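You operate a simulated robot arm through the tools that you are given. There is no shell and no other tool. Be economical: measure what you need, move in short steps, check, and stop when the job is done.

The job below is to be done with a simulated two-armed robot. You get a single attempt, and the scene is never put back.

JOB
Pick up the ink tin with the earliest date from the top of the grey pack bench with one hand, pass it to the other hand and put it on the top of the long grey bench. Set down upright: ink tin.

The check looks at the end state, three seconds after you hand in, the way a careful person would. Anything else that was tipped, shoved, dropped, spilled or broken makes it a failure.

ROBOT AND FRAMES
Two 7-joint arms with two-finger parallel grippers on one trunk, on a base that drives. Base frame: it is fixed to the floor where the robot stands at the start and does not move with it; the origin is under the middle of the robot, x ahead of it, y to its left, z up. Readings come in m, rad, newtons and seconds.
The left shoulder is at the start at [0.06, 0.147, 0.529], the right one opposite. With the tool pointing down near the work surface each hand reaches from about 0.1 to 0.64 m from the robot's upright axis, wherever it stands, measured 20 degrees to its own side. Places, roughly: top of the long grey bench [1, 1.9, 0.8]. Payload 3.43 kg a hand.
Tool frame (each hand has its own): the origin (TCP) lies between the finger pads and is the grasp point; the fingertips stand 0.03 m ahead of it; z points along the fingers, y is the line along which they close. Largest opening 0.094 m; finger width 0.028, thickness 0.01; the body of the gripper, 0.05 by 0.096 m, starts 0.055 m behind the TCP.
Orientation is told as [roll, pitch, yaw] about the base's x, y, z axes, in that order, counted from this pose: with the fingers straight down and closing along the base's y, the tool's x points along the base's -x, its y along +y and its z along -z.

CONTROLS
- The arms move only by the tool play_rows. It takes "left_commands", "right_commands" or both (then of equal length, played together; a hand with none holds still); each is a list that holds one entry, the list of rows, each a list of 7 numbers: the turn, a rotation vector about the tool's x, y, z in units of 4 degrees (1.0 is 4 degrees), then the shift along the tool's x, y, z in units of 40 mm (1.0 is 40 mm), then the opening, from 0 (shut) to 1 (fully open). In form: [[[wx, wy, wz, tx, ty, tz, fingers], ...]]. A call has 1 to 12 rows; each row shifts and turns the commanded pose from where the row before left it, along the tool's axes as they then stand. A call with a number of a shift or a turn outside -1 to 1 is refused whole. Each row takes 0.2 s and may step no farther than 0.05 m and 0.15 rad from the row before; otherwise, or with a gripper value out of range, the whole call is refused. Where a pose cannot be reached the arm comes as near as it can. A force on the tool above 40 N (or 10 N above the force at the start of the call, whichever is more), or a blocked arm, ends the call early, and 0.2 s more pass. Each finger travels about 0.072 m/s and halts on what it meets, pressing with about 21 N; the grip force reading is that of the motor and also rises with nothing between the fingers. The clock runs only during rows and for 0.2 s after the last one: add rows that do not move to give the fingers time. It gives the time, the measured TCP pose, the force on the tool (base axes), the opening and the grip force at its end, in the units of the frame above (readings bear some noise), with the torque about the TCP (base axes, N m) and any sound that the robot's microphone picked up.
- Cameras (640 x 400 px; columns grow to the right, rows downward): "scene" is now at [0.0591, -0.0169, 1.1744]; the picture's right is [-0.17, -0.98, 0.00], its down [-0.45, 0.08, -0.89] and it looks along [0.88, -0.16, -0.45] (base axes); focal length 286 px, centre (320, 200). "left" rides on the left gripper at [0.076, -0.014, -0.102] in its tool frame; the picture's right is [0.18, 0.98, 0.00], its down [-0.75, 0.14, -0.64] and it looks along [-0.63, 0.12, 0.77] (tool axes); focal length 243 px, centre (320, 200). "right" rides on the right gripper at [0.076, 0.014, -0.102] in its tool frame; the picture's right is [-0.18, 0.98, 0.00], its down [-0.75, -0.14, -0.64] and it looks along [-0.63, -0.12, 0.77] (tool axes); focal length 243 px, centre (320, 200). There is no depth. A picture from a camera that has moved, and an enlarged one, comes with that camera's place and axes in the base frame and with its lens.
- grab_frame(camera): a new picture of that camera. It takes no simulated time.
- slide_trunk(by): slides the trunk up (or, below 0, down) by that many m; the arms and the scene camera ride with it, the base frame stays. It gives what a move gives, with no picture.
- roll_base(legs): drives the robot by 1 to 6 legs, each [ahead, left, turn to the left] in m, m and rad, along the robot's own axes; the way and the turn of a leg run together, so that a leg with both is an arc; at most 1.5 m and 3.142 rad a leg. The arms and the cameras ride along, it lands a little off, and it stops where it bumps. It gives what a move gives.
- turn_head(pan, tilt): turns the head with the scene camera to pan (to the left, within 1.501 rad either way) and tilt (down, from -0.506 to 1.204), counted from straight ahead of the robot. It gives what a move gives.
- inspect(camera, box): a new picture of the part [left, top, right, bottom] of that camera's present view, enlarged. It takes no simulated time.
- job_done(): hands the job in; it is judged then, once.

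Go step by step. Nothing tells you exact positions but the pictures and the camera data: compare them with the known pose of the tool, close in by small moves and look again before you grip or let go. The budget is 120 turns and 100 pictures, counting those below and the enlarged ones. Unless the task says otherwise, let go and move clear before handing in, and close with one line.

The tools are called by a JSON object that holds its "op" and its "data". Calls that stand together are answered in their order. play_rows: Moves the arms, as the interface text tells. Its arguments: {"type":"object","properties":{"left_commands":{"type":"array","items":{"type":"array","items":{"type":"array","items":{"type":"number"}}}},"right_commands":{"type":"array","items":{"type":"array","items":{"type":"array","items":{"type":"number"}}}}},"required":[]} The other tools are called the same way: slide_trunk (by) slides the trunk up or down; roll_base (legs) drives the base; turn_head (pan, tilt) turns the head that bears the scene camera; grab_frame (camera) takes a picture; inspect (camera, box) takes an enlarged picture of a part of a camera's view; job_done () hands the job in.

At the start:

```text
time_s: 0.0
left_eef_pos: [0.3129, 0.0074, 0.9766]
left_tcp_rot: [0.0, 0.001, -0.001]
left_wrist_force: [0.2, -1.0, -0.8]
left_torque: [0.01, -0.01, 0.01]
left_width: 0.094
left_grasp_force: 0.0
right_eef_pos: [0.3008, -0.2335, 0.9746]
right_tcp_rot: [0.0, 0.001, -0.001]
right_wrist_force: [0.4, 0.1, 0.0]
right_torque: [-0.02, 0.02, 0.01]
right_width: 0.0942
right_grasp_force: 0.0
trunk travel left (down, up): [-0.236, 0.014]
robot x, y, heading: [-0.0026, -0.0011, 0.003]
head pan, tilt: [-0.175, 0.469]
```

scene: 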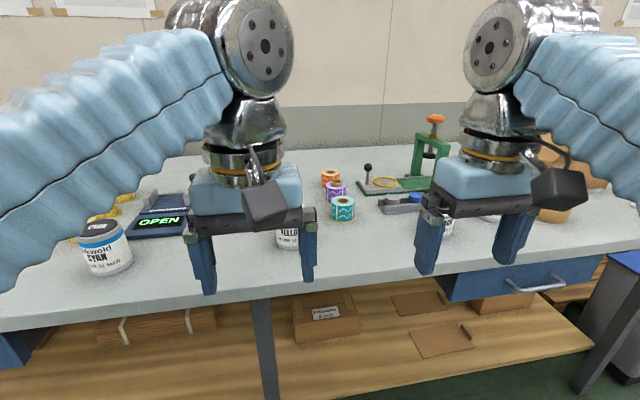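
right: 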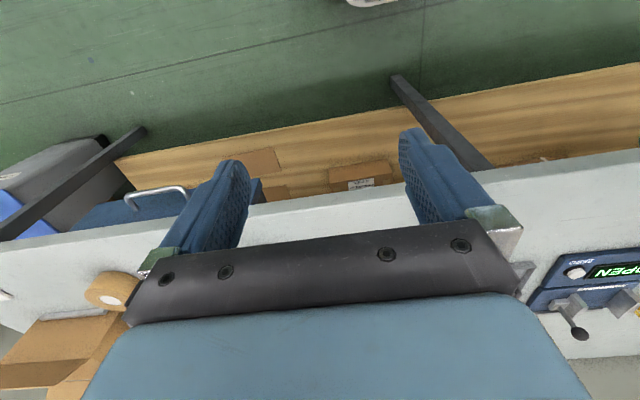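
left: 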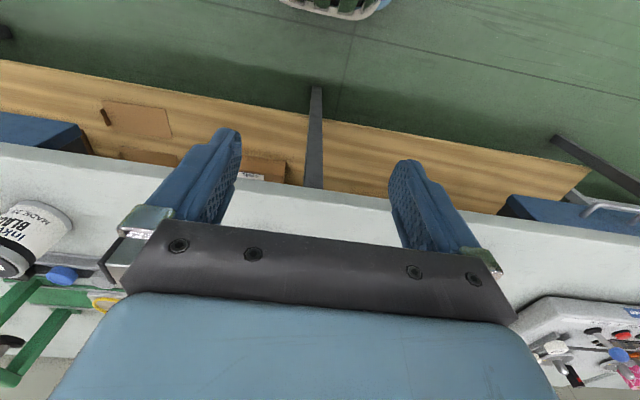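

I see three ink tins on the grey pack bench: cyan at the left, yellow in the middle behind the left gripper, and black behind the right gripper. I'll enlarge the labels to read the dates.

{"op": "inspect", "data": {"camera": "scene", "box": [70, 200, 150, 290]}}

{"op": "inspect", "data": {"camera": "left", "box": [0, 180, 120, 290]}}

{"op": "inspect", "data": {"camera": "scene", "box": [260, 150, 480, 260]}}

```text
4.44 times, centred on (110, 245) of scene
camera zoom: at [0.0591, -0.0169, 1.1744], right [-0.17, -0.98, 0.0], down [-0.45, 0.08, -0.89], along [0.88, -0.16, -0.45], focal length 1273 px, centre (1253, 0)
```

zoom: 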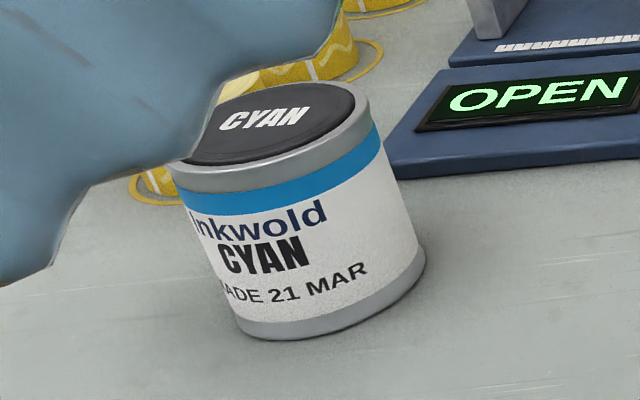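

```text
3.64 times, centred on (60, 235) of left
camera zoom: at [0.2365, -0.0071, 1.0777], right [-0.18, 0.98, 0.0], down [0.75, 0.14, 0.64], along [0.63, 0.12, -0.77], focal length 882 px, centre (1266, 73)
```

zoom: 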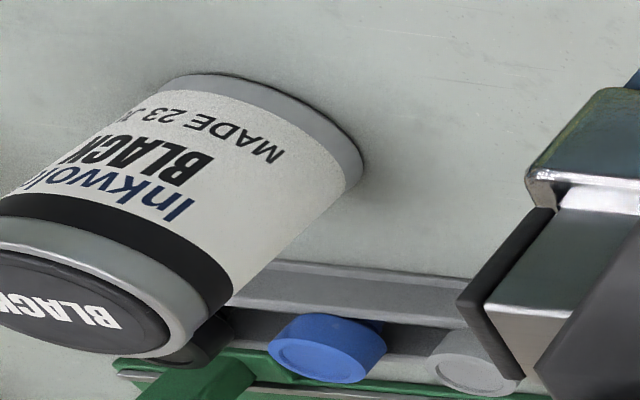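

```text
2.91 times, centred on (370, 205) of scene
camera zoom: at [0.0591, -0.0169, 1.1744], right [-0.17, -0.98, 0.0], down [-0.45, 0.08, -0.89], along [0.88, -0.16, -0.45], focal length 833 px, centre (174, 186)
```

zoom: 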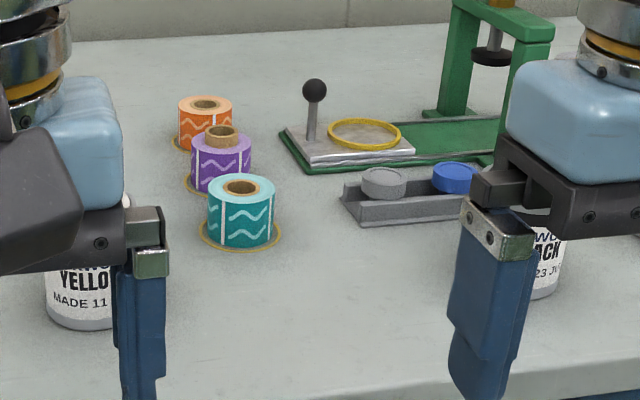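

Cyan is made 21 MAR and black 23 JU-something, but the yellow month is hidden by the left gripper. I'll move both hands outward to see it.

{"op": "play_rows", "data": {"left_commands": [[[0, 0, 0, 0, 1, 0, 1], [0, 0, 0, 0, 1, 0, 1], [0, 0, 0, 0, 1, 0, 1]]], "right_commands": [[[0, 0, 0, 0, -1, 0, 1], [0, 0, 0, 0, -1, 0, 1], [0, 0, 0, 0, -1, 0, 1]]]}}

{"op": "grab_frame", "data": {"camera": "scene"}}

{"op": "inspect", "data": {"camera": "scene", "box": [240, 190, 330, 260]}}

{"op": "inspect", "data": {"camera": "scene", "box": [400, 180, 500, 260]}}

```text
time_s: 0.8
left_eef_pos: [0.311, 0.1264, 0.9766]
left_tcp_rot: [-0.001, -0.002, 0.0]
left_wrist_force: [-0.7, 0.0, -0.3]
left_torque: [-0.01, 0.0, -0.01]
left_width: 0.094
left_grasp_force: 0.0
right_eef_pos: [0.2999, -0.3543, 0.9746]
right_tcp_rot: [0.0, -0.001, -0.002]
right_wrist_force: [0.3, -0.2, 0.2]
right_torque: [0.02, 0.04, 0.0]
right_width: 0.094
right_grasp_force: 0.0
trunk travel left (down, up): [-0.236, 0.014]
robot x, y, heading: [-0.0033, 0.0029, 0.001]
head pan, tilt: [-0.175, 0.469]
```

```text
93 pictures are left
camera scene: at [0.059, -0.0171, 1.1744], right [-0.17, -0.98, 0.0], down [-0.45, 0.08, -0.89], along [0.88, -0.16, -0.45], focal length 286 px, centre (320, 200)
```

scene: 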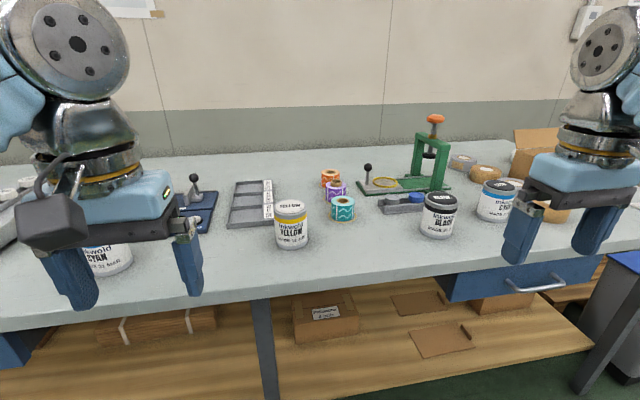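

```text
5.71 times, centred on (285, 225) of scene
camera zoom: at [0.059, -0.0171, 1.1744], right [-0.17, -0.98, 0.0], down [-0.45, 0.08, -0.89], along [0.88, -0.16, -0.45], focal length 1637 px, centre (520, 57)
```

zoom: 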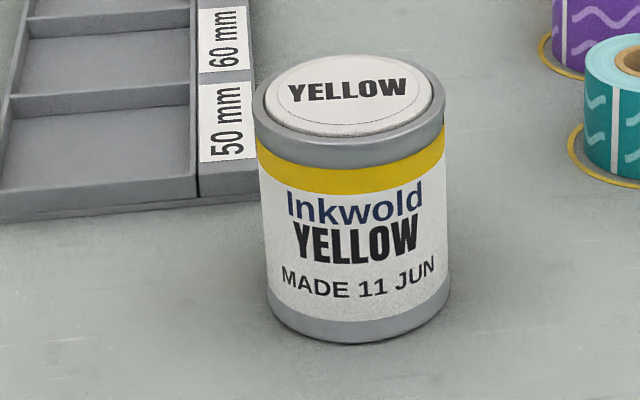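

```text
5.00 times, centred on (450, 220) of scene
camera zoom: at [0.059, -0.0171, 1.1744], right [-0.17, -0.98, 0.0], down [-0.45, 0.08, -0.89], along [0.88, -0.16, -0.45], focal length 1432 px, centre (-330, 100)
```

zoom: 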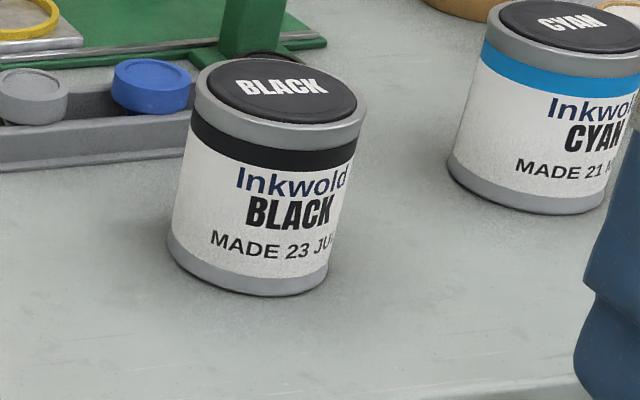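

There's a second cyan tin at the right ("21 M…"), and there may be more at the left end. I'll pan the head both ways.

{"op": "turn_head", "data": {"pan": 0.6, "tilt": 0.5}}

{"op": "grab_frame", "data": {"camera": "scene"}}

{"op": "turn_head", "data": {"pan": -0.7, "tilt": 0.5}}

{"op": "grab_frame", "data": {"camera": "scene"}}

{"op": "grab_frame", "data": {"camera": "right"}}

```text
time_s: 1.9
left_eef_pos: [0.312, 0.1266, 0.9766]
left_tcp_rot: [-0.003, -0.002, 0.0]
left_wrist_force: [-0.2, 0.2, 0.7]
left_torque: [0.02, 0.01, -0.01]
left_width: 0.0939
left_grasp_force: 0.1
right_eef_pos: [0.3005, -0.3534, 0.9729]
right_tcp_rot: [-0.002, 0.001, 0.0]
right_wrist_force: [0.8, 0.2, 0.9]
right_torque: [-0.01, 0.0, -0.02]
right_width: 0.0941
right_grasp_force: 0.0
trunk travel left (down, up): [-0.236, 0.014]
robot x, y, heading: [-0.0025, 0.0, 0.004]
head pan, tilt: [0.6, 0.499]
```

```text
90 pictures are left
camera scene: at [0.044, 0.0504, 1.1716], right [0.56, -0.83, 0.0], down [-0.4, -0.27, -0.88], along [0.72, 0.5, -0.48], focal length 286 px, centre (320, 200)
```

scene: 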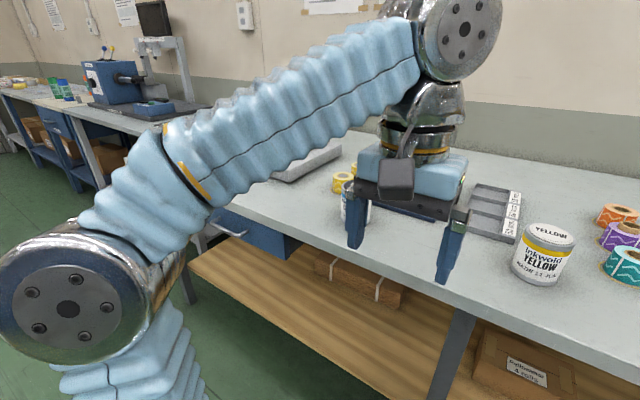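

```text
time_s: 3.4
left_eef_pos: [0.3115, 0.1256, 0.9766]
left_tcp_rot: [-0.001, -0.002, 0.0]
left_wrist_force: [-0.5, 0.4, -0.9]
left_torque: [0.0, 0.03, -0.02]
left_width: 0.0941
left_grasp_force: 0.0
right_eef_pos: [0.3007, -0.3537, 0.9727]
right_tcp_rot: [-0.001, 0.001, 0.0]
right_wrist_force: [-0.1, 0.8, -0.8]
right_torque: [-0.04, 0.0, 0.0]
right_width: 0.094
right_grasp_force: 0.1
trunk travel left (down, up): [-0.236, 0.014]
robot x, y, heading: [0.0007, -0.0003, -0.001]
head pan, tilt: [-0.7, 0.499]
```

```text
89 pictures are left
camera scene: at [0.0385, -0.0595, 1.1716], right [-0.64, -0.77, 0.0], down [-0.37, 0.31, -0.88], along [0.67, -0.56, -0.48], focal length 286 px, centre (320, 200)
```

scene: 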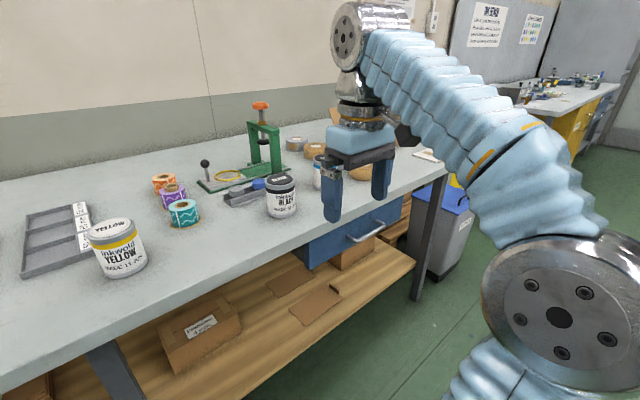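

```text
88 pictures are left
camera right: at [0.2242, -0.338, 1.0756], right [0.18, 0.98, 0.0], down [0.75, -0.14, 0.64], along [0.63, -0.12, -0.77], focal length 243 px, centre (320, 200)
```

right: 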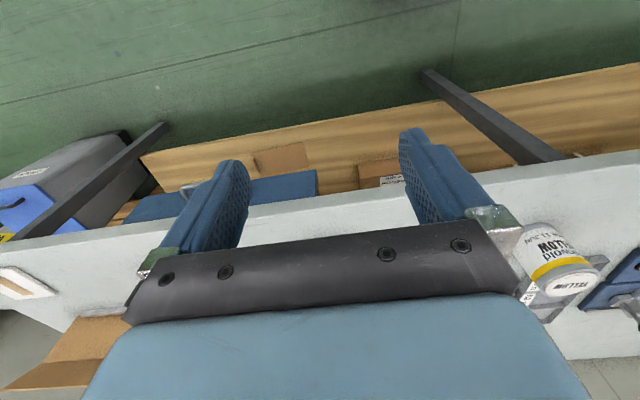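

I still need the right cyan's full date and a clear view of the left end, so I'll spread the hands a bit more.

{"op": "play_rows", "data": {"left_commands": [[[0, 0, 0, 0, 1, 0, 1], [0, 0, 0, 0, 1, 0, 1], [0, 0, 0, 0, 1, 0, 1], [0, 0, 0, 0, 1, 0, 1], [0, 0, 0, 0, 1, 0, 1]]], "right_commands": [[[0, 0, 0, 0, -1, 0, 1], [0, 0, 0, 0, -1, 0, 1], [0, 0, 0, 0, -1, 0, 1], [0, 0, 0, 0, -1, 0, 1], [0, 0, 0, 0, -1, 0, 1]]]}}

{"op": "turn_head", "data": {"pan": 0.25, "tilt": 0.5}}

{"op": "grab_frame", "data": {"camera": "scene"}}

{"op": "turn_head", "data": {"pan": -0.45, "tilt": 0.5}}

{"op": "grab_frame", "data": {"camera": "scene"}}

```text
time_s: 4.6
left_eef_pos: [0.3151, 0.3105, 0.9739]
left_tcp_rot: [0.001, 0.001, -0.002]
left_wrist_force: [0.7, 0.1, -0.2]
left_torque: [0.03, -0.01, -0.03]
left_width: 0.094
left_grasp_force: 0.1
left hand out of reach, approached as far as the arm can: row 1
right_eef_pos: [0.2834, -0.5217, 0.9698]
right_tcp_rot: [-0.005, -0.003, 0.002]
right_wrist_force: [0.9, -0.3, -0.7]
right_torque: [0.0, -0.04, -0.01]
right_width: 0.0937
right_grasp_force: 0.1
right hand out of reach, approached as far as the arm can: row 4, 5
trunk travel left (down, up): [-0.236, 0.014]
robot x, y, heading: [0.0012, -0.0007, 0.002]
head pan, tilt: [-0.7, 0.499]
```

```text
time_s: 5.8
left_eef_pos: [0.3146, 0.3097, 0.9721]
left_tcp_rot: [0.0, 0.0, 0.001]
left_wrist_force: [0.1, 0.8, 0.6]
left_torque: [0.02, 0.02, -0.03]
left_width: 0.0942
left_grasp_force: 0.1
right_eef_pos: [0.2813, -0.5223, 0.9691]
right_tcp_rot: [-0.002, -0.002, 0.002]
right_wrist_force: [0.7, 0.0, 0.0]
right_torque: [-0.01, -0.01, 0.01]
right_width: 0.0941
right_grasp_force: 0.0
trunk travel left (down, up): [-0.236, 0.014]
robot x, y, heading: [-0.0005, 0.0041, 0.0]
head pan, tilt: [0.25, 0.499]
```

```text
87 pictures are left
camera scene: at [0.0571, 0.0215, 1.1716], right [0.25, -0.97, 0.0], down [-0.46, -0.12, -0.88], along [0.85, 0.22, -0.48], focal length 286 px, centre (320, 200)
```

scene: 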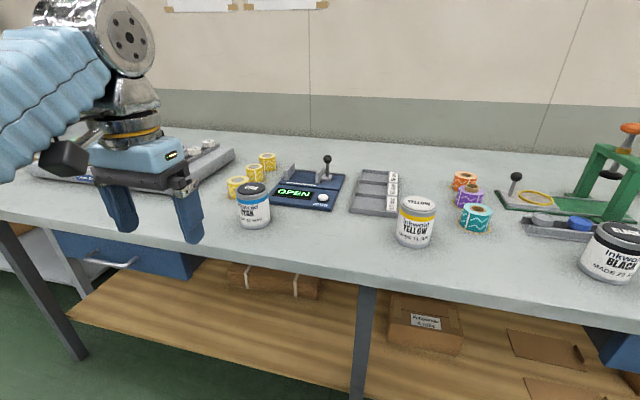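

```text
time_s: 6.9
left_eef_pos: [0.3153, 0.3096, 0.9726]
left_tcp_rot: [0.001, 0.001, 0.0]
left_wrist_force: [0.5, -0.6, -0.3]
left_torque: [0.0, 0.0, 0.0]
left_width: 0.094
left_grasp_force: 0.0
right_eef_pos: [0.2826, -0.5214, 0.9686]
right_tcp_rot: [-0.002, -0.001, 0.003]
right_wrist_force: [-0.4, 0.0, -0.7]
right_torque: [0.0, 0.04, 0.0]
right_width: 0.094
right_grasp_force: 0.0
trunk travel left (down, up): [-0.236, 0.014]
robot x, y, heading: [-0.001, 0.0003, -0.003]
head pan, tilt: [-0.45, 0.499]
```

```text
86 pictures are left
camera scene: at [0.0508, -0.0405, 1.1716], right [-0.43, -0.9, 0.0], down [-0.43, 0.21, -0.88], along [0.79, -0.38, -0.48], focal length 286 px, centre (320, 200)
```

scene: 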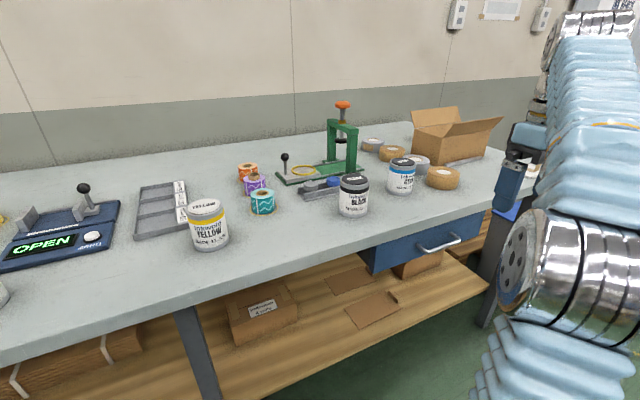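

{"op": "inspect", "data": {"camera": "scene", "box": [335, 145, 425, 225]}}

{"op": "turn_head", "data": {"pan": 0.1, "tilt": 0.6}}

{"op": "grab_frame", "data": {"camera": "scene"}}

```text
5.00 times, centred on (380, 185) of scene
camera zoom: at [0.0508, -0.0405, 1.1716], right [-0.43, -0.9, 0.0], down [-0.43, 0.21, -0.88], along [0.79, -0.38, -0.48], focal length 1432 px, centre (20, 275)
```

zoom: 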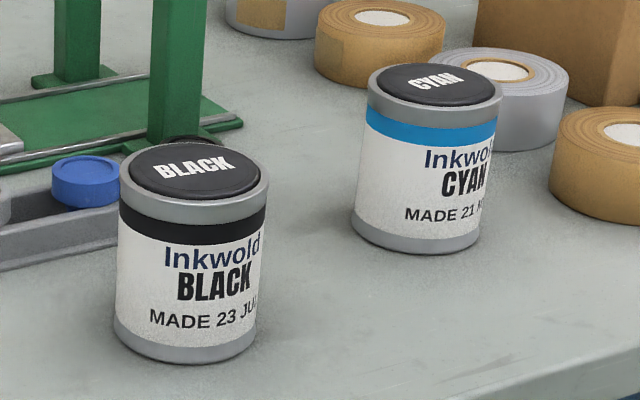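

```text
time_s: 7.9
left_eef_pos: [0.3155, 0.3078, 0.9732]
left_tcp_rot: [-0.001, 0.001, 0.0]
left_wrist_force: [-0.3, -0.8, -0.5]
left_torque: [0.01, -0.01, -0.03]
left_width: 0.094
left_grasp_force: 0.1
right_eef_pos: [0.2819, -0.5213, 0.9689]
right_tcp_rot: [-0.001, -0.002, 0.001]
right_wrist_force: [0.5, 0.6, 0.7]
right_torque: [0.04, 0.01, 0.05]
right_width: 0.0938
right_grasp_force: 0.0
trunk travel left (down, up): [-0.236, 0.014]
robot x, y, heading: [-0.0, -0.0013, -0.001]
head pan, tilt: [0.099, 0.6]
```

```text
84 pictures are left
camera scene: at [0.0568, 0.0078, 1.1626], right [0.1, -1.0, 0.0], down [-0.56, -0.06, -0.83], along [0.82, 0.08, -0.56], focal length 286 px, centre (320, 200)
```

scene: 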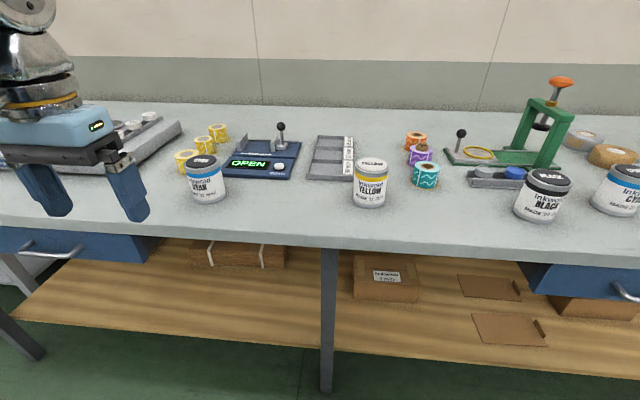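

The right cyan's month is turned away, so I'll drive right along the bench for a view of it and look at the left one again.

{"op": "inspect", "data": {"camera": "scene", "box": [175, 145, 245, 210]}}

{"op": "roll_base", "data": {"legs": [[0, -0.45, 0]]}}

{"op": "turn_head", "data": {"pan": -0.2, "tilt": 0.6}}

{"op": "grab_frame", "data": {"camera": "scene"}}

```text
6.15 times, centred on (210, 178) of scene
camera zoom: at [0.0568, 0.0078, 1.1626], right [0.1, -1.0, 0.0], down [-0.56, -0.06, -0.83], along [0.82, 0.08, -0.56], focal length 1763 px, centre (997, 338)
```

zoom: 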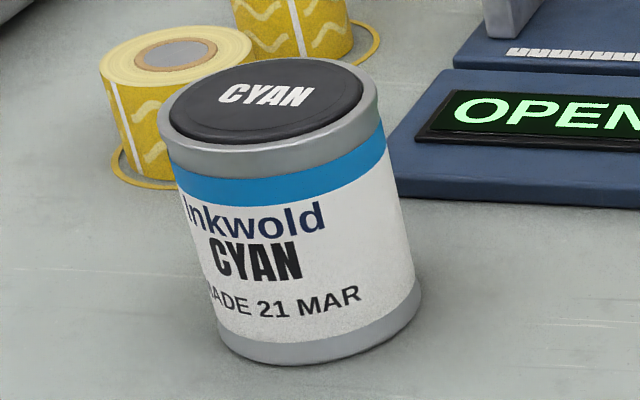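

```text
time_s: 10.6
left_eef_pos: [0.3152, -0.1375, 0.9736]
left_tcp_rot: [0.001, 0.002, -0.003]
left_wrist_force: [0.4, -0.4, -0.6]
left_torque: [0.0, 0.03, -0.01]
left_width: 0.0942
left_grasp_force: 0.0
right_eef_pos: [0.2797, -0.9692, 0.9692]
right_tcp_rot: [-0.001, -0.002, -0.002]
right_wrist_force: [-0.6, -0.7, 0.4]
right_torque: [-0.05, -0.02, 0.04]
right_width: 0.0942
right_grasp_force: 0.2
trunk travel left (down, up): [-0.236, 0.014]
robot x, y, heading: [-0.0021, -0.4476, -0.002]
head pan, tilt: [0.099, 0.6]
```

```text
time_s: 11.4
left_eef_pos: [0.3153, -0.1377, 0.9731]
left_tcp_rot: [0.001, 0.0, -0.002]
left_wrist_force: [1.3, -0.3, 0.0]
left_torque: [0.04, 0.02, 0.0]
left_width: 0.0939
left_grasp_force: 0.0
right_eef_pos: [0.2803, -0.9688, 0.9691]
right_tcp_rot: [-0.001, -0.002, -0.003]
right_wrist_force: [-0.1, -0.3, 0.6]
right_torque: [0.04, 0.0, 0.0]
right_width: 0.094
right_grasp_force: 0.0
trunk travel left (down, up): [-0.236, 0.014]
robot x, y, heading: [-0.004, -0.447, -0.003]
head pan, tilt: [-0.201, 0.6]
```

```text
82 pictures are left
camera scene: at [0.0552, -0.4648, 1.1625], right [-0.2, -0.98, 0.0], down [-0.55, 0.11, -0.83], along [0.81, -0.17, -0.56], focal length 286 px, centre (320, 200)
```

scene: 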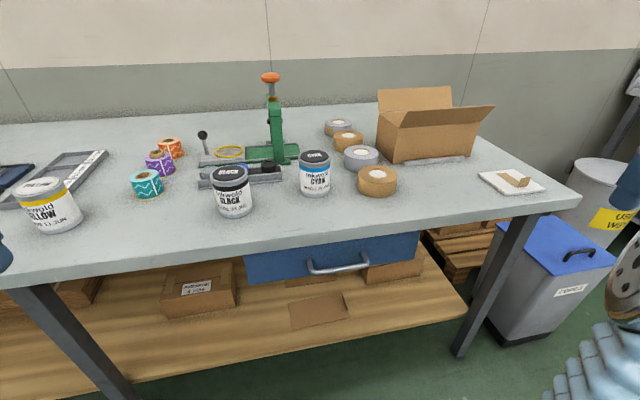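

{"op": "inspect", "data": {"camera": "scene", "box": [285, 135, 345, 205]}}

{"op": "inspect", "data": {"camera": "scene", "box": [200, 155, 265, 225]}}

```text
5.71 times, centred on (315, 170) of scene
camera zoom: at [0.0552, -0.4648, 1.1625], right [-0.2, -0.98, 0.0], down [-0.55, 0.11, -0.83], along [0.81, -0.17, -0.56], focal length 1637 px, centre (349, 371)
```

zoom: 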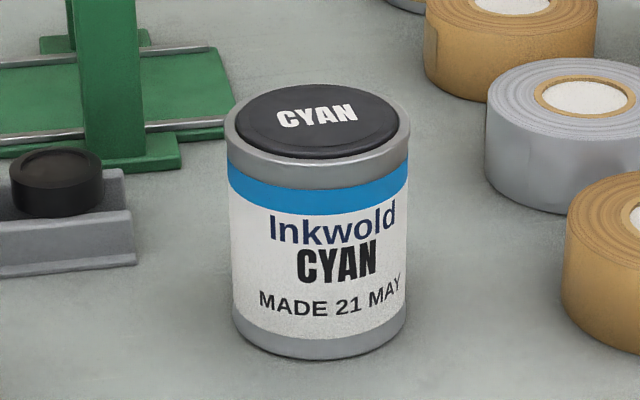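

```text
5.71 times, centred on (232, 190) of scene
camera zoom: at [0.0552, -0.4648, 1.1625], right [-0.2, -0.98, 0.0], down [-0.55, 0.11, -0.83], along [0.81, -0.17, -0.56], focal length 1637 px, centre (820, 257)
```

zoom: 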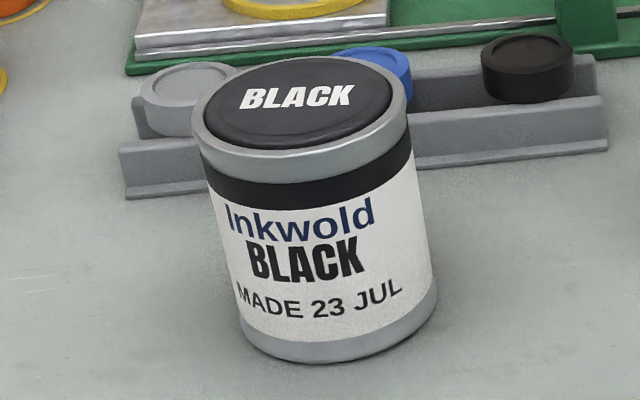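

The left cyan (21 MAR) is earliest, against 21 MAY, 11 JUN and 23 JUL. I estimate it near x 0.58, y 0.32. I'll drive left to get it in reach and check the left end of the bench.

{"op": "roll_base", "data": {"legs": [[0, 0.57, 0]]}}

{"op": "turn_head", "data": {"pan": 0.2, "tilt": 0.7}}

{"op": "grab_frame", "data": {"camera": "scene"}}

{"op": "turn_head", "data": {"pan": 0.9, "tilt": 0.4}}

{"op": "grab_frame", "data": {"camera": "scene"}}

```text
time_s: 14.6
left_eef_pos: [0.3205, 0.4296, 0.9732]
left_tcp_rot: [0.001, 0.0, -0.011]
left_wrist_force: [-0.1, -0.5, 0.2]
left_torque: [-0.01, 0.01, 0.0]
left_width: 0.0942
left_grasp_force: 0.1
right_eef_pos: [0.2782, -0.401, 0.969]
right_tcp_rot: [-0.003, -0.001, -0.007]
right_wrist_force: [0.0, -0.8, -0.3]
right_torque: [0.02, 0.04, 0.01]
right_width: 0.094
right_grasp_force: 0.1
trunk travel left (down, up): [-0.236, 0.014]
robot x, y, heading: [0.0063, 0.1206, -0.007]
head pan, tilt: [-0.201, 0.6]
```

```text
time_s: 15.5
left_eef_pos: [0.3195, 0.4316, 0.9735]
left_tcp_rot: [0.0, -0.001, -0.009]
left_wrist_force: [-0.3, 0.0, -0.7]
left_torque: [0.05, -0.02, -0.01]
left_width: 0.0939
left_grasp_force: 0.1
right_eef_pos: [0.279, -0.3992, 0.9686]
right_tcp_rot: [-0.002, -0.003, -0.008]
right_wrist_force: [0.8, 0.9, 0.6]
right_torque: [0.0, 0.01, 0.02]
right_width: 0.094
right_grasp_force: 0.1
trunk travel left (down, up): [-0.236, 0.014]
robot x, y, heading: [0.0023, 0.1205, -0.011]
head pan, tilt: [0.201, 0.7]
```

```text
79 pictures are left
camera scene: at [0.0548, 0.1398, 1.1539], right [0.19, -0.98, 0.0], down [-0.63, -0.12, -0.77], along [0.75, 0.15, -0.64], focal length 286 px, centre (320, 200)
```

scene: 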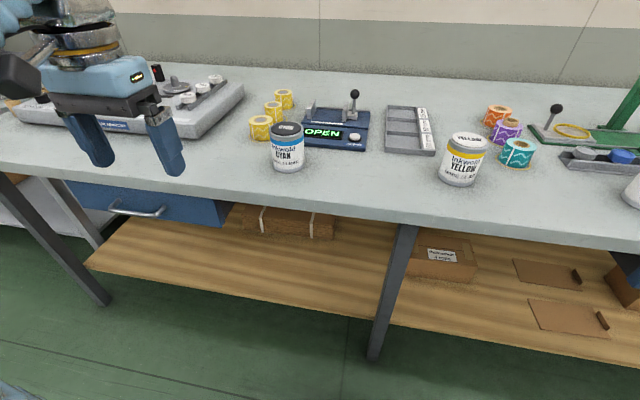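

```text
time_s: 16.6
left_eef_pos: [0.3196, 0.4302, 0.9731]
left_tcp_rot: [-0.002, -0.001, -0.01]
left_wrist_force: [0.5, -0.4, -0.1]
left_torque: [-0.03, -0.01, -0.01]
left_width: 0.0939
left_grasp_force: 0.1
right_eef_pos: [0.2788, -0.3999, 0.9698]
right_tcp_rot: [-0.002, -0.002, -0.009]
right_wrist_force: [0.1, 1.5, -0.9]
right_torque: [0.03, -0.02, 0.01]
right_width: 0.0942
right_grasp_force: 0.2
trunk travel left (down, up): [-0.236, 0.014]
robot x, y, heading: [0.0056, 0.1232, -0.009]
head pan, tilt: [0.901, 0.4]
```

```text
78 pictures are left
camera scene: at [0.0295, 0.1956, 1.1807], right [0.78, -0.63, 0.0], down [-0.24, -0.3, -0.92], along [0.58, 0.72, -0.39], focal length 286 px, centre (320, 200)
```

scene: 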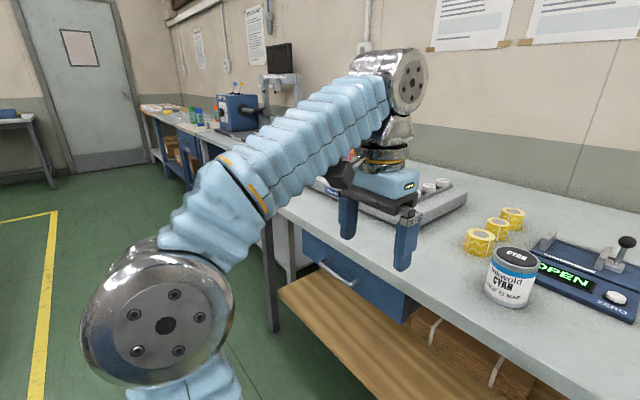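

There are no further tins at the left end. The 21 MAR cyan is at about (0.567, 0.306), its lid at z≈0.893 and the bench at z≈0.805.
My plan is a left-hand pick from above gripping the top rim, then a right-hand grip low from the side. I'll nudge closer and test the left wrist yaw of −90° in the air.

{"op": "roll_base", "data": {"legs": [[0.06, 0, 0.009]]}}

{"op": "play_rows", "data": {"left_commands": [[[0, 0, 1, 0, -0.5, 0, 1], [0, 0, 1, 0, -0.5, 0, 1], [0, 0, 1, 0, 0, 0, 1], [0, 0, 1, 0, 0, 0, 1], [0, 0, 1, 0, 0, 0, 1], [0, 0, 1, 0, 0, 0, 1], [0, 0, 1, 0, 0, 0, 1], [0, 0, 1, 0, 0, 0, 1], [0, 0, 1, 0, 0, 0, 1], [0, 0, 1, 0, 0, 0, 1], [0, 0, 1, 0, 0, 0, 1], [0, 0, 1, 0, 0, 0, 1]]]}}

{"op": "play_rows", "data": {"left_commands": [[[0, 0, 1, 0, 0, 0, 1], [0, 0, 1, 0, 0, 0, 1], [0, 0, 1, 0, 0, 0, 1], [0, 0, 1, 0, 0, 0, 1], [0, 0, 1, 0, 0, 0, 1], [0, 0, 1, 0, 0, 0, 1], [0, 0, 1, 0, 0, 0, 1], [0, 0, 1, 0, 0, 0, 1], [0, 0, 1, 0, 0, 0, 1], [0, 0, 1, 0, 0, 0, 1], [0, 0, 0.5, 0, 0, 0, 1]]]}}

```text
time_s: 17.5
left_eef_pos: [0.3774, 0.4329, 0.9722]
left_tcp_rot: [-0.001, 0.001, 0.001]
left_wrist_force: [0.2, -0.3, -0.2]
left_torque: [0.02, 0.0, 0.0]
left_width: 0.0941
left_grasp_force: 0.1
right_eef_pos: [0.3441, -0.3969, 0.969]
right_tcp_rot: [-0.002, -0.002, -0.001]
right_wrist_force: [0.3, -0.1, 0.2]
right_torque: [0.02, -0.04, -0.01]
right_width: 0.094
right_grasp_force: 0.0
trunk travel left (down, up): [-0.236, 0.014]
robot x, y, heading: [0.062, 0.1217, 0.004]
head pan, tilt: [0.901, 0.4]
```

```text
time_s: 20.1
left_eef_pos: [0.3761, 0.3938, 0.9723]
left_tcp_rot: [0.002, -0.002, -0.837]
left_wrist_force: [0.3, -0.4, -0.2]
left_torque: [0.02, -0.01, 0.0]
left_width: 0.0938
left_grasp_force: 0.2
right_eef_pos: [0.3449, -0.398, 0.9681]
right_tcp_rot: [-0.003, 0.0, 0.0]
right_wrist_force: [0.7, -0.2, 0.6]
right_torque: [-0.01, 0.01, -0.04]
right_width: 0.0941
right_grasp_force: 0.1
trunk travel left (down, up): [-0.236, 0.014]
robot x, y, heading: [0.0631, 0.122, 0.002]
head pan, tilt: [0.901, 0.4]
```

```text
time_s: 22.5
left_eef_pos: [0.3756, 0.3932, 0.9721]
left_tcp_rot: [-0.001, 0.001, -1.572]
left_wrist_force: [0.1, 0.1, -1.1]
left_torque: [-0.01, 0.01, 0.0]
left_width: 0.0939
left_grasp_force: 0.1
right_eef_pos: [0.3445, -0.3987, 0.9685]
right_tcp_rot: [-0.002, -0.001, 0.002]
right_wrist_force: [-0.5, 0.3, 0.5]
right_torque: [0.03, 0.0, -0.03]
right_width: 0.0939
right_grasp_force: 0.0
trunk travel left (down, up): [-0.236, 0.014]
robot x, y, heading: [0.0652, 0.1244, 0.004]
head pan, tilt: [0.901, 0.4]
```

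The left yaw works. Next I'll test the right hand's side-grip pose: yaw −90°, then tilted to point left with its camera up.

{"op": "play_rows", "data": {"right_commands": [[[0, 0, 0, 0, 1, 0, 1], [0, 0, 0, 0, 1, 0, 1], [0, 0, 1, 0, 1, 0, 1], [0, 0, 1, 0, 0, 0, 1], [0, 0, 1, 0, 0, 0, 1], [0, 0, 1, 0, 0, 0, 1], [0, 0, 1, 0, 0, 0, 1], [0, 0, 1, 0, 0, 0, 1], [0, 0, 1, 0, 0, 0, 1], [0, 0, 1, 0, 0, 0, 1], [0, 0, 1, 0, 0, 0, 1], [0, 0, 1, 0, 0, 0, 1]]]}}

{"op": "play_rows", "data": {"right_commands": [[[0, 0, 1, 0, 0, 0, 1], [0, 0, 1, 0, 0, 0, 1], [0, 0, 1, 0, 0, 0, 1], [0, 0, 1, 0, 0, 0, 1], [0, 0, 1, 0, 0, 0, 1], [0, 0, 1, 0, 0, 0, 1], [0, 0, 1, 0, 0, 0, 1], [0, 0, 1, 0, 0, 0, 1], [0, 0, 1, 0, 0, 0, 1], [0, 0, 1, 0, 0, 0, 1], [0, 0, 1, 0, 0, 0, 1], [0, 0, 1, 0, 0, 0, 1]]]}}

{"op": "play_rows", "data": {"right_commands": [[[0, 1, 0.5, 0, 0, 0, 1], [0, 1, 0, 0, 0, 0, 1], [0, 1, 0, 0, 0, 0, 1], [0, 1, 0, 0, 0, 0, 1], [0, 1, 0, 0, 0, 0, 1], [0, 1, 0, 0, 0, 0, 1], [0, 1, 0, 0, 0, 0, 1], [0, 1, 0, 0, 0, 0, 1], [0, 1, 0, 0, 0, 0, 1], [0, 1, 0, 0, 0, 0, 1], [0, 1, 0, 0, 0, 0, 1], [0, 1, 0, 0, 0, 0, 1]]]}}

{"op": "play_rows", "data": {"right_commands": [[[0, 1, 0, 0, 0, 0, 1], [0, 1, 0, 0, 0, 0, 1], [0, 1, 0, 0, 0, 0, 1], [0, 1, 0, 0, 0, 0, 1], [0, 1, 0, 0, 0, 0, 1], [0, 1, 0, 0, 0, 0, 1], [0, 0.75, 0, 0, 0, 0, 1]]]}}

{"op": "turn_head", "data": {"pan": 0.1, "tilt": 0.7}}

{"op": "grab_frame", "data": {"camera": "scene"}}

```text
time_s: 25.1
left_eef_pos: [0.3766, 0.393, 0.9721]
left_tcp_rot: [0.0, 0.0, -1.568]
left_wrist_force: [-0.7, 0.2, 0.0]
left_torque: [0.04, -0.03, 0.03]
left_width: 0.094
left_grasp_force: 0.1
right_eef_pos: [0.3445, -0.2766, 0.9681]
right_tcp_rot: [0.001, -0.003, -0.697]
right_wrist_force: [0.3, 0.0, -0.5]
right_torque: [-0.01, 0.0, -0.04]
right_width: 0.0942
right_grasp_force: 0.1
trunk travel left (down, up): [-0.236, 0.014]
robot x, y, heading: [0.0642, 0.1248, -0.0]
head pan, tilt: [0.901, 0.4]
```

```text
time_s: 27.7
left_eef_pos: [0.3759, 0.3937, 0.9727]
left_tcp_rot: [-0.001, -0.001, -1.569]
left_wrist_force: [0.2, 0.4, 0.7]
left_torque: [0.04, -0.03, -0.01]
left_width: 0.0937
left_grasp_force: 0.0
right_eef_pos: [0.3443, -0.2788, 0.9688]
right_tcp_rot: [0.002, -0.001, -1.535]
right_wrist_force: [-0.6, 0.1, -0.2]
right_torque: [0.01, 0.04, -0.01]
right_width: 0.094
right_grasp_force: 0.0
trunk travel left (down, up): [-0.236, 0.014]
robot x, y, heading: [0.0633, 0.122, 0.003]
head pan, tilt: [0.901, 0.4]
```

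```text
time_s: 30.3
left_eef_pos: [0.3757, 0.3938, 0.9726]
left_tcp_rot: [0.002, 0.0, -1.569]
left_wrist_force: [-0.2, 0.7, -0.5]
left_torque: [0.02, -0.04, 0.0]
left_width: 0.0942
left_grasp_force: 0.0
right_eef_pos: [0.3724, -0.2703, 0.9368]
right_tcp_rot: [0.063, 0.607, -1.555]
right_wrist_force: [0.2, 0.3, 0.6]
right_torque: [-0.01, 0.0, -0.01]
right_width: 0.094
right_grasp_force: 0.1
right hand out of reach, approached as far as the arm can: row 2, 3, 4, 5, 6, 8, 9, 10, 11, 12
trunk travel left (down, up): [-0.236, 0.014]
robot x, y, heading: [0.0651, 0.1248, 0.001]
head pan, tilt: [0.901, 0.4]
```

```text
time_s: 31.9
left_eef_pos: [0.3768, 0.3931, 0.9727]
left_tcp_rot: [0.0, 0.0, -1.567]
left_wrist_force: [-0.4, 0.1, -0.1]
left_torque: [0.03, -0.06, 0.0]
left_width: 0.0941
left_grasp_force: 0.0
right_eef_pos: [0.371, -0.2704, 0.936]
right_tcp_rot: [0.108, 1.094, -1.493]
right_wrist_force: [0.3, 0.5, 0.1]
right_torque: [0.0, 0.0, 0.01]
right_width: 0.0939
right_grasp_force: 0.0
trunk travel left (down, up): [-0.236, 0.014]
robot x, y, heading: [0.0625, 0.1244, 0.002]
head pan, tilt: [0.901, 0.4]
```

```text
time_s: 33.1
left_eef_pos: [0.3762, 0.3927, 0.9727]
left_tcp_rot: [0.0, -0.002, -1.568]
left_wrist_force: [-0.5, -0.8, -0.4]
left_torque: [-0.02, 0.0, 0.03]
left_width: 0.0941
left_grasp_force: 0.0
right_eef_pos: [0.3714, -0.2701, 0.9356]
right_tcp_rot: [0.107, 1.091, -1.495]
right_wrist_force: [-0.6, 1.2, -0.7]
right_torque: [0.01, -0.03, 0.04]
right_width: 0.0941
right_grasp_force: 0.1
trunk travel left (down, up): [-0.236, 0.014]
robot x, y, heading: [0.0634, 0.126, -0.004]
head pan, tilt: [0.099, 0.7]
```

```text
77 pictures are left
camera scene: at [0.116, 0.1316, 1.1539], right [0.1, -0.99, 0.0], down [-0.64, -0.07, -0.77], along [0.76, 0.08, -0.64], focal length 286 px, centre (320, 200)
```

scene: 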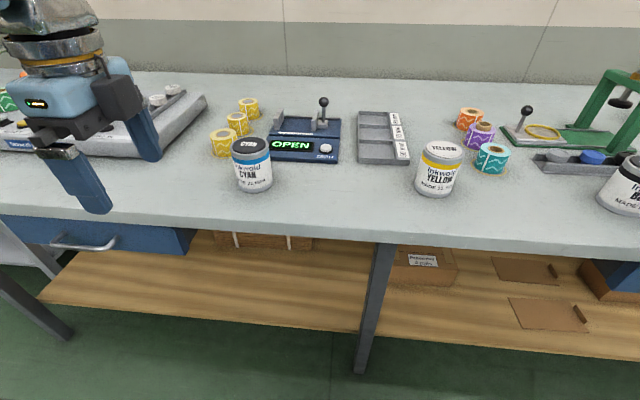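

The right hand got to about 62° tilt, limited by being far to the right. I'll move it toward the centre front and look at whether the pose is reachable there.

{"op": "play_rows", "data": {"right_commands": [[[0, 0, 0, 0.5, 0, 0.78, 1], [0, 0, 0, 0.5, 0, 0.78, 1], [0, 0, 0, 0.5, 0, 0.78, 1], [0, 0, 0, 0.5, 0, 0.78, 1], [0, 0, 0, 0.5, 0, 0.78, 1], [0, 0, 0, 0.5, 0, 0.78, 1], [0, 0, 0, 0.5, 0, 0.78, 1], [0, 0, 0, 0.5, 0, 0.78, 1], [0, 0, 0, 0.5, 0, 0.78, 1], [0, 0, 0, 0.5, 0, 0.78, 1]]]}}

```text
time_s: 35.3
left_eef_pos: [0.3755, 0.3925, 0.9729]
left_tcp_rot: [-0.001, -0.001, -1.57]
left_wrist_force: [0.7, 0.1, 1.4]
left_torque: [-0.02, 0.03, -0.01]
left_width: 0.0937
left_grasp_force: 0.0
right_eef_pos: [0.3757, 0.0993, 0.969]
right_tcp_rot: [0.107, 1.09, -1.495]
right_wrist_force: [-0.4, 0.2, 0.1]
right_torque: [0.02, -0.01, 0.01]
right_width: 0.0938
right_grasp_force: 0.1
trunk travel left (down, up): [-0.236, 0.014]
robot x, y, heading: [0.0601, 0.1214, 0.0]
head pan, tilt: [0.099, 0.7]
```

Position is reached well. I'll correct the orientation to exactly 75° tilt, yaw −90°.

{"op": "play_rows", "data": {"right_commands": [[[0.14, 0.8, 0.12, 0, 0, 0, 1], [0.14, 0.8, 0.12, 0, 0, 0, 1], [0.14, 0.8, 0.12, 0, 0, 0, 1], [0.14, 0.8, 0.12, 0, 0, 0, 1]]]}}

{"op": "grab_frame", "data": {"camera": "scene"}}

{"op": "grab_frame", "data": {"camera": "right"}}

{"op": "grab_frame", "data": {"camera": "left"}}

```text
time_s: 36.3
left_eef_pos: [0.3756, 0.3933, 0.9752]
left_tcp_rot: [-0.001, 0.0, -1.569]
left_wrist_force: [-0.6, -0.8, 0.4]
left_torque: [0.04, 0.0, -0.03]
left_width: 0.0939
left_grasp_force: 0.1
right_eef_pos: [0.377, 0.0997, 0.9707]
right_tcp_rot: [0.017, 1.317, -1.547]
right_wrist_force: [-0.4, -0.8, -1.0]
right_torque: [-0.01, -0.04, 0.02]
right_width: 0.0943
right_grasp_force: 0.1
trunk travel left (down, up): [-0.236, 0.014]
robot x, y, heading: [0.0621, 0.1256, 0.004]
head pan, tilt: [0.099, 0.7]
```

```text
76 pictures are left
camera scene: at [0.116, 0.1316, 1.1539], right [0.1, -0.99, 0.0], down [-0.64, -0.06, -0.76], along [0.76, 0.08, -0.64], focal length 286 px, centre (320, 200)
```

scene: 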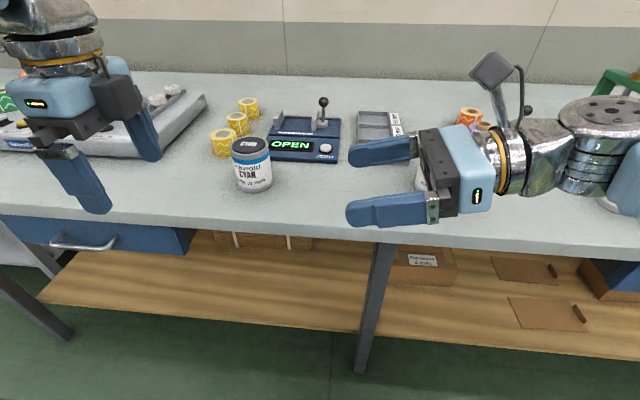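

```text
75 pictures are left
camera right: at [0.391, 0.0201, 1.0691], right [0.98, -0.04, -0.17], down [-0.13, -0.81, -0.57], along [-0.12, 0.58, -0.8], focal length 243 px, centre (320, 200)
```

right: 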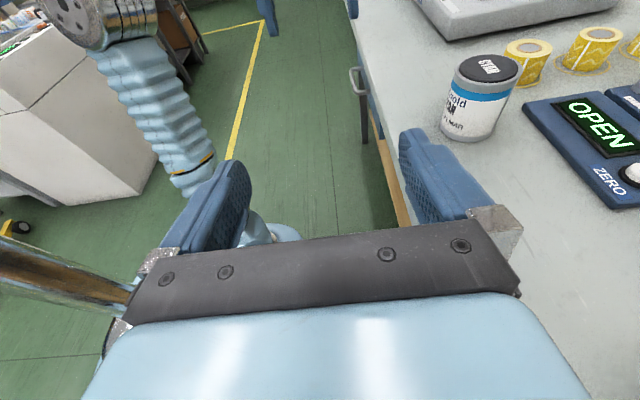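

```text
74 pictures are left
camera left: at [0.3625, 0.4697, 1.0748], right [0.98, 0.19, 0.0], down [0.14, -0.75, 0.64], along [0.12, -0.63, -0.77], focal length 243 px, centre (320, 200)
```

left: 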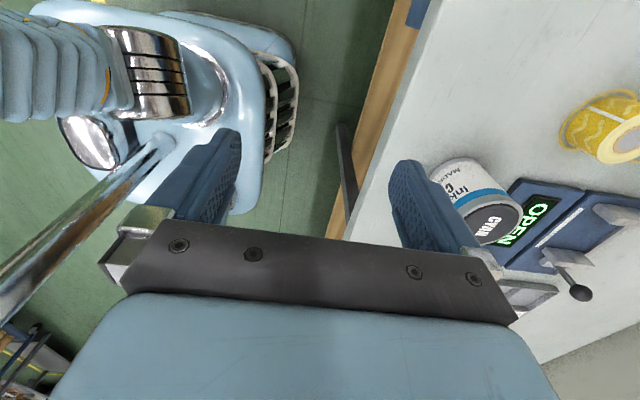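

The side pose works well in the centre. The tin from several views is about (0.57, 0.31). I'll move the left hand above it.

{"op": "play_rows", "data": {"left_commands": [[[0, 0, 0, -0.42, 0.95, 0, 1], [0, 0, 0, -0.42, 0.95, 0, 1], [0, 0, 0, -0.42, 0.95, 0, 1], [0, 0, 0, -0.42, 0.95, 0, 1], [0, 0, 0, -0.42, 0.95, 0, 1]]]}}

{"op": "grab_frame", "data": {"camera": "left"}}

{"op": "grab_frame", "data": {"camera": "scene"}}

{"op": "grab_frame", "data": {"camera": "right"}}

```text
time_s: 37.5
left_eef_pos: [0.5508, 0.3069, 0.9493]
left_tcp_rot: [0.005, 0.0, -1.572]
left_wrist_force: [-1.3, -0.7, 0.1]
left_torque: [0.08, -0.03, 0.02]
left_width: 0.0939
left_grasp_force: 0.0
left hand out of reach, approached as far as the arm can: row 4, 5
right_eef_pos: [0.3756, 0.0976, 0.9708]
right_tcp_rot: [0.025, 1.318, -1.543]
right_wrist_force: [-0.1, -0.9, 0.6]
right_torque: [-0.03, 0.01, -0.06]
right_width: 0.0941
right_grasp_force: 0.1
trunk travel left (down, up): [-0.236, 0.014]
robot x, y, heading: [0.0632, 0.1272, -0.003]
head pan, tilt: [0.099, 0.7]
```

```text
73 pictures are left
camera left: at [0.5363, 0.3834, 1.052], right [0.98, 0.18, 0.01], down [0.14, -0.75, 0.64], along [0.12, -0.63, -0.77], focal length 243 px, centre (320, 200)
```

left: 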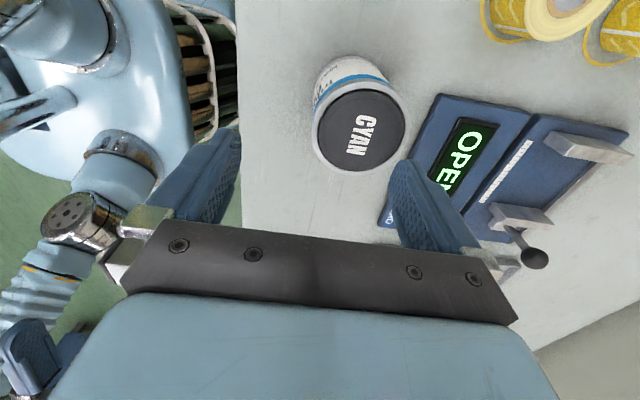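

```text
72 pictures are left
camera scene: at [0.1142, 0.1295, 1.1541], right [0.1, -0.99, 0.0], down [-0.64, -0.06, -0.77], along [0.76, 0.08, -0.64], focal length 286 px, centre (320, 200)
```

scene: 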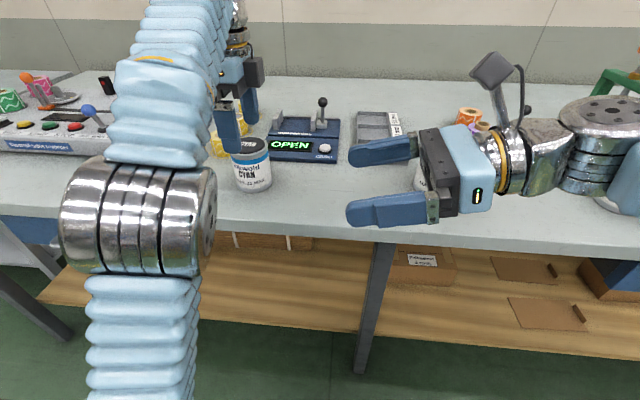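

```text
71 pictures are left
camera right: at [0.3893, 0.0178, 1.0697], right [0.98, -0.04, -0.17], down [-0.13, -0.81, -0.57], along [-0.12, 0.58, -0.8], focal length 243 px, centre (320, 200)
```

right: 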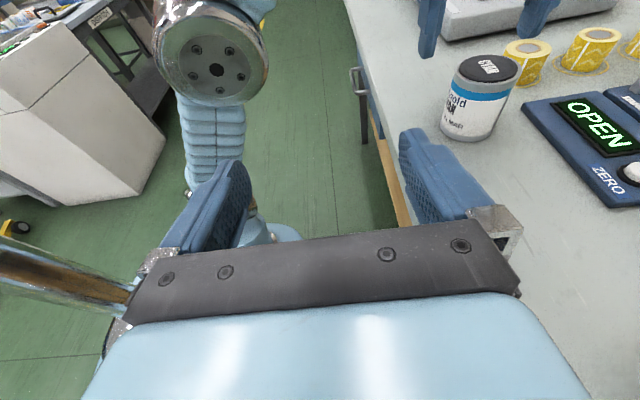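

The left hand ran out of reach at this height, so I'll drive 6 cm closer. Fingertips clear the lid by about 2.5 cm.

{"op": "roll_base", "data": {"legs": [[0.06, 0, 0]]}}

{"op": "grab_frame", "data": {"camera": "left"}}

```text
time_s: 38.4
left_eef_pos: [0.6114, 0.3105, 0.9482]
left_tcp_rot: [0.001, -0.001, -1.57]
left_wrist_force: [-0.6, 0.8, 1.2]
left_torque: [-0.01, -0.02, 0.01]
left_width: 0.0941
left_grasp_force: 0.0
right_eef_pos: [0.4369, 0.0999, 0.9706]
right_tcp_rot: [0.017, 1.316, -1.547]
right_wrist_force: [-0.3, -0.3, 0.3]
right_torque: [0.01, 0.01, -0.01]
right_width: 0.0941
right_grasp_force: 0.1
trunk travel left (down, up): [-0.236, 0.014]
robot x, y, heading: [0.1199, 0.1242, 0.004]
head pan, tilt: [0.099, 0.7]
```

```text
70 pictures are left
camera left: at [0.5972, 0.387, 1.0506], right [0.98, 0.19, 0.0], down [0.14, -0.75, 0.64], along [0.12, -0.63, -0.77], focal length 243 px, centre (320, 200)
```

left: 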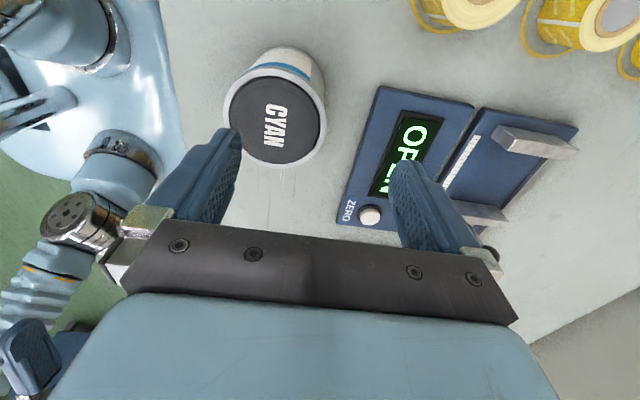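

By the left camera the tin is at (0.579, 0.318). I'll centre over it and check the alignment.

{"op": "play_rows", "data": {"left_commands": [[[0, 0, 0, 0.1, -0.41, 0, 1], [0, 0, 0, 0.1, -0.41, 0, 1], [0, 0, 0, 0, 0, 0.25, 1]]]}}

{"op": "grab_frame", "data": {"camera": "left"}}

{"op": "inspect", "data": {"camera": "scene", "box": [160, 60, 320, 200]}}

{"op": "grab_frame", "data": {"camera": "right"}}

```text
time_s: 39.2
left_eef_pos: [0.5785, 0.3196, 0.9373]
left_tcp_rot: [0.0, 0.001, -1.569]
left_wrist_force: [-0.1, -0.6, 0.7]
left_torque: [-0.02, 0.03, 0.02]
left_width: 0.0939
left_grasp_force: 0.1
right_eef_pos: [0.4367, 0.0997, 0.9702]
right_tcp_rot: [0.018, 1.316, -1.549]
right_wrist_force: [0.6, -0.3, -0.3]
right_torque: [-0.02, 0.0, 0.06]
right_width: 0.094
right_grasp_force: 0.1
trunk travel left (down, up): [-0.236, 0.014]
robot x, y, heading: [0.1209, 0.125, 0.003]
head pan, tilt: [0.099, 0.7]
```

```text
69 pictures are left
camera left: at [0.5652, 0.3962, 1.0408], right [0.98, 0.19, 0.0], down [0.14, -0.75, 0.64], along [0.12, -0.63, -0.77], focal length 243 px, centre (320, 200)
```

left: 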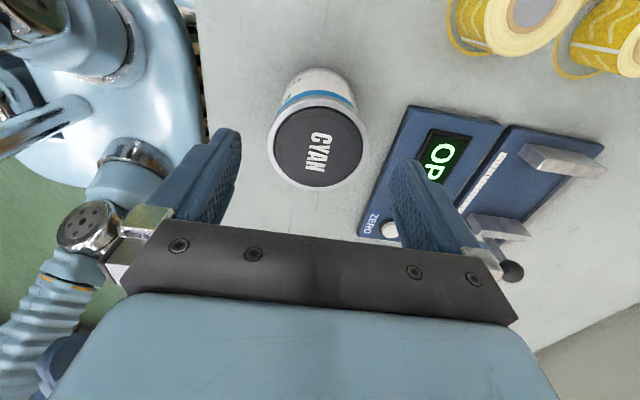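

```text
2.86 times, centred on (240, 130) of scene
camera zoom: at [0.1761, 0.1318, 1.1539], right [0.1, -0.99, 0.0], down [-0.64, -0.07, -0.76], along [0.76, 0.08, -0.64], focal length 818 px, centre (549, 400)
```

zoom: 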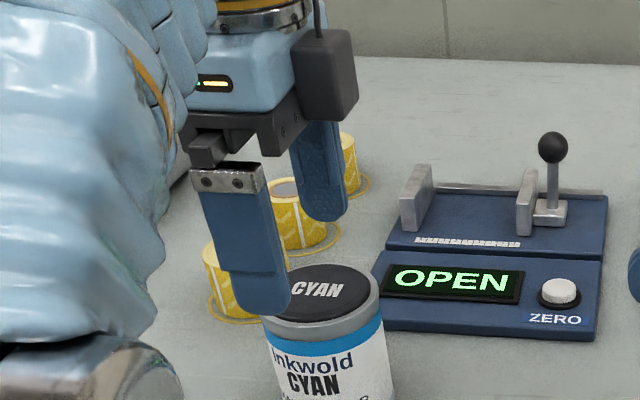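

```text
67 pictures are left
camera right: at [0.4513, 0.0206, 1.0692], right [0.98, -0.04, -0.17], down [-0.13, -0.81, -0.57], along [-0.12, 0.58, -0.8], focal length 243 px, centre (320, 200)
```

right: 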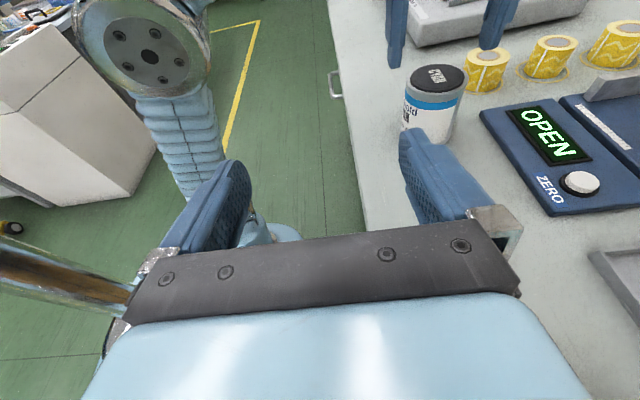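

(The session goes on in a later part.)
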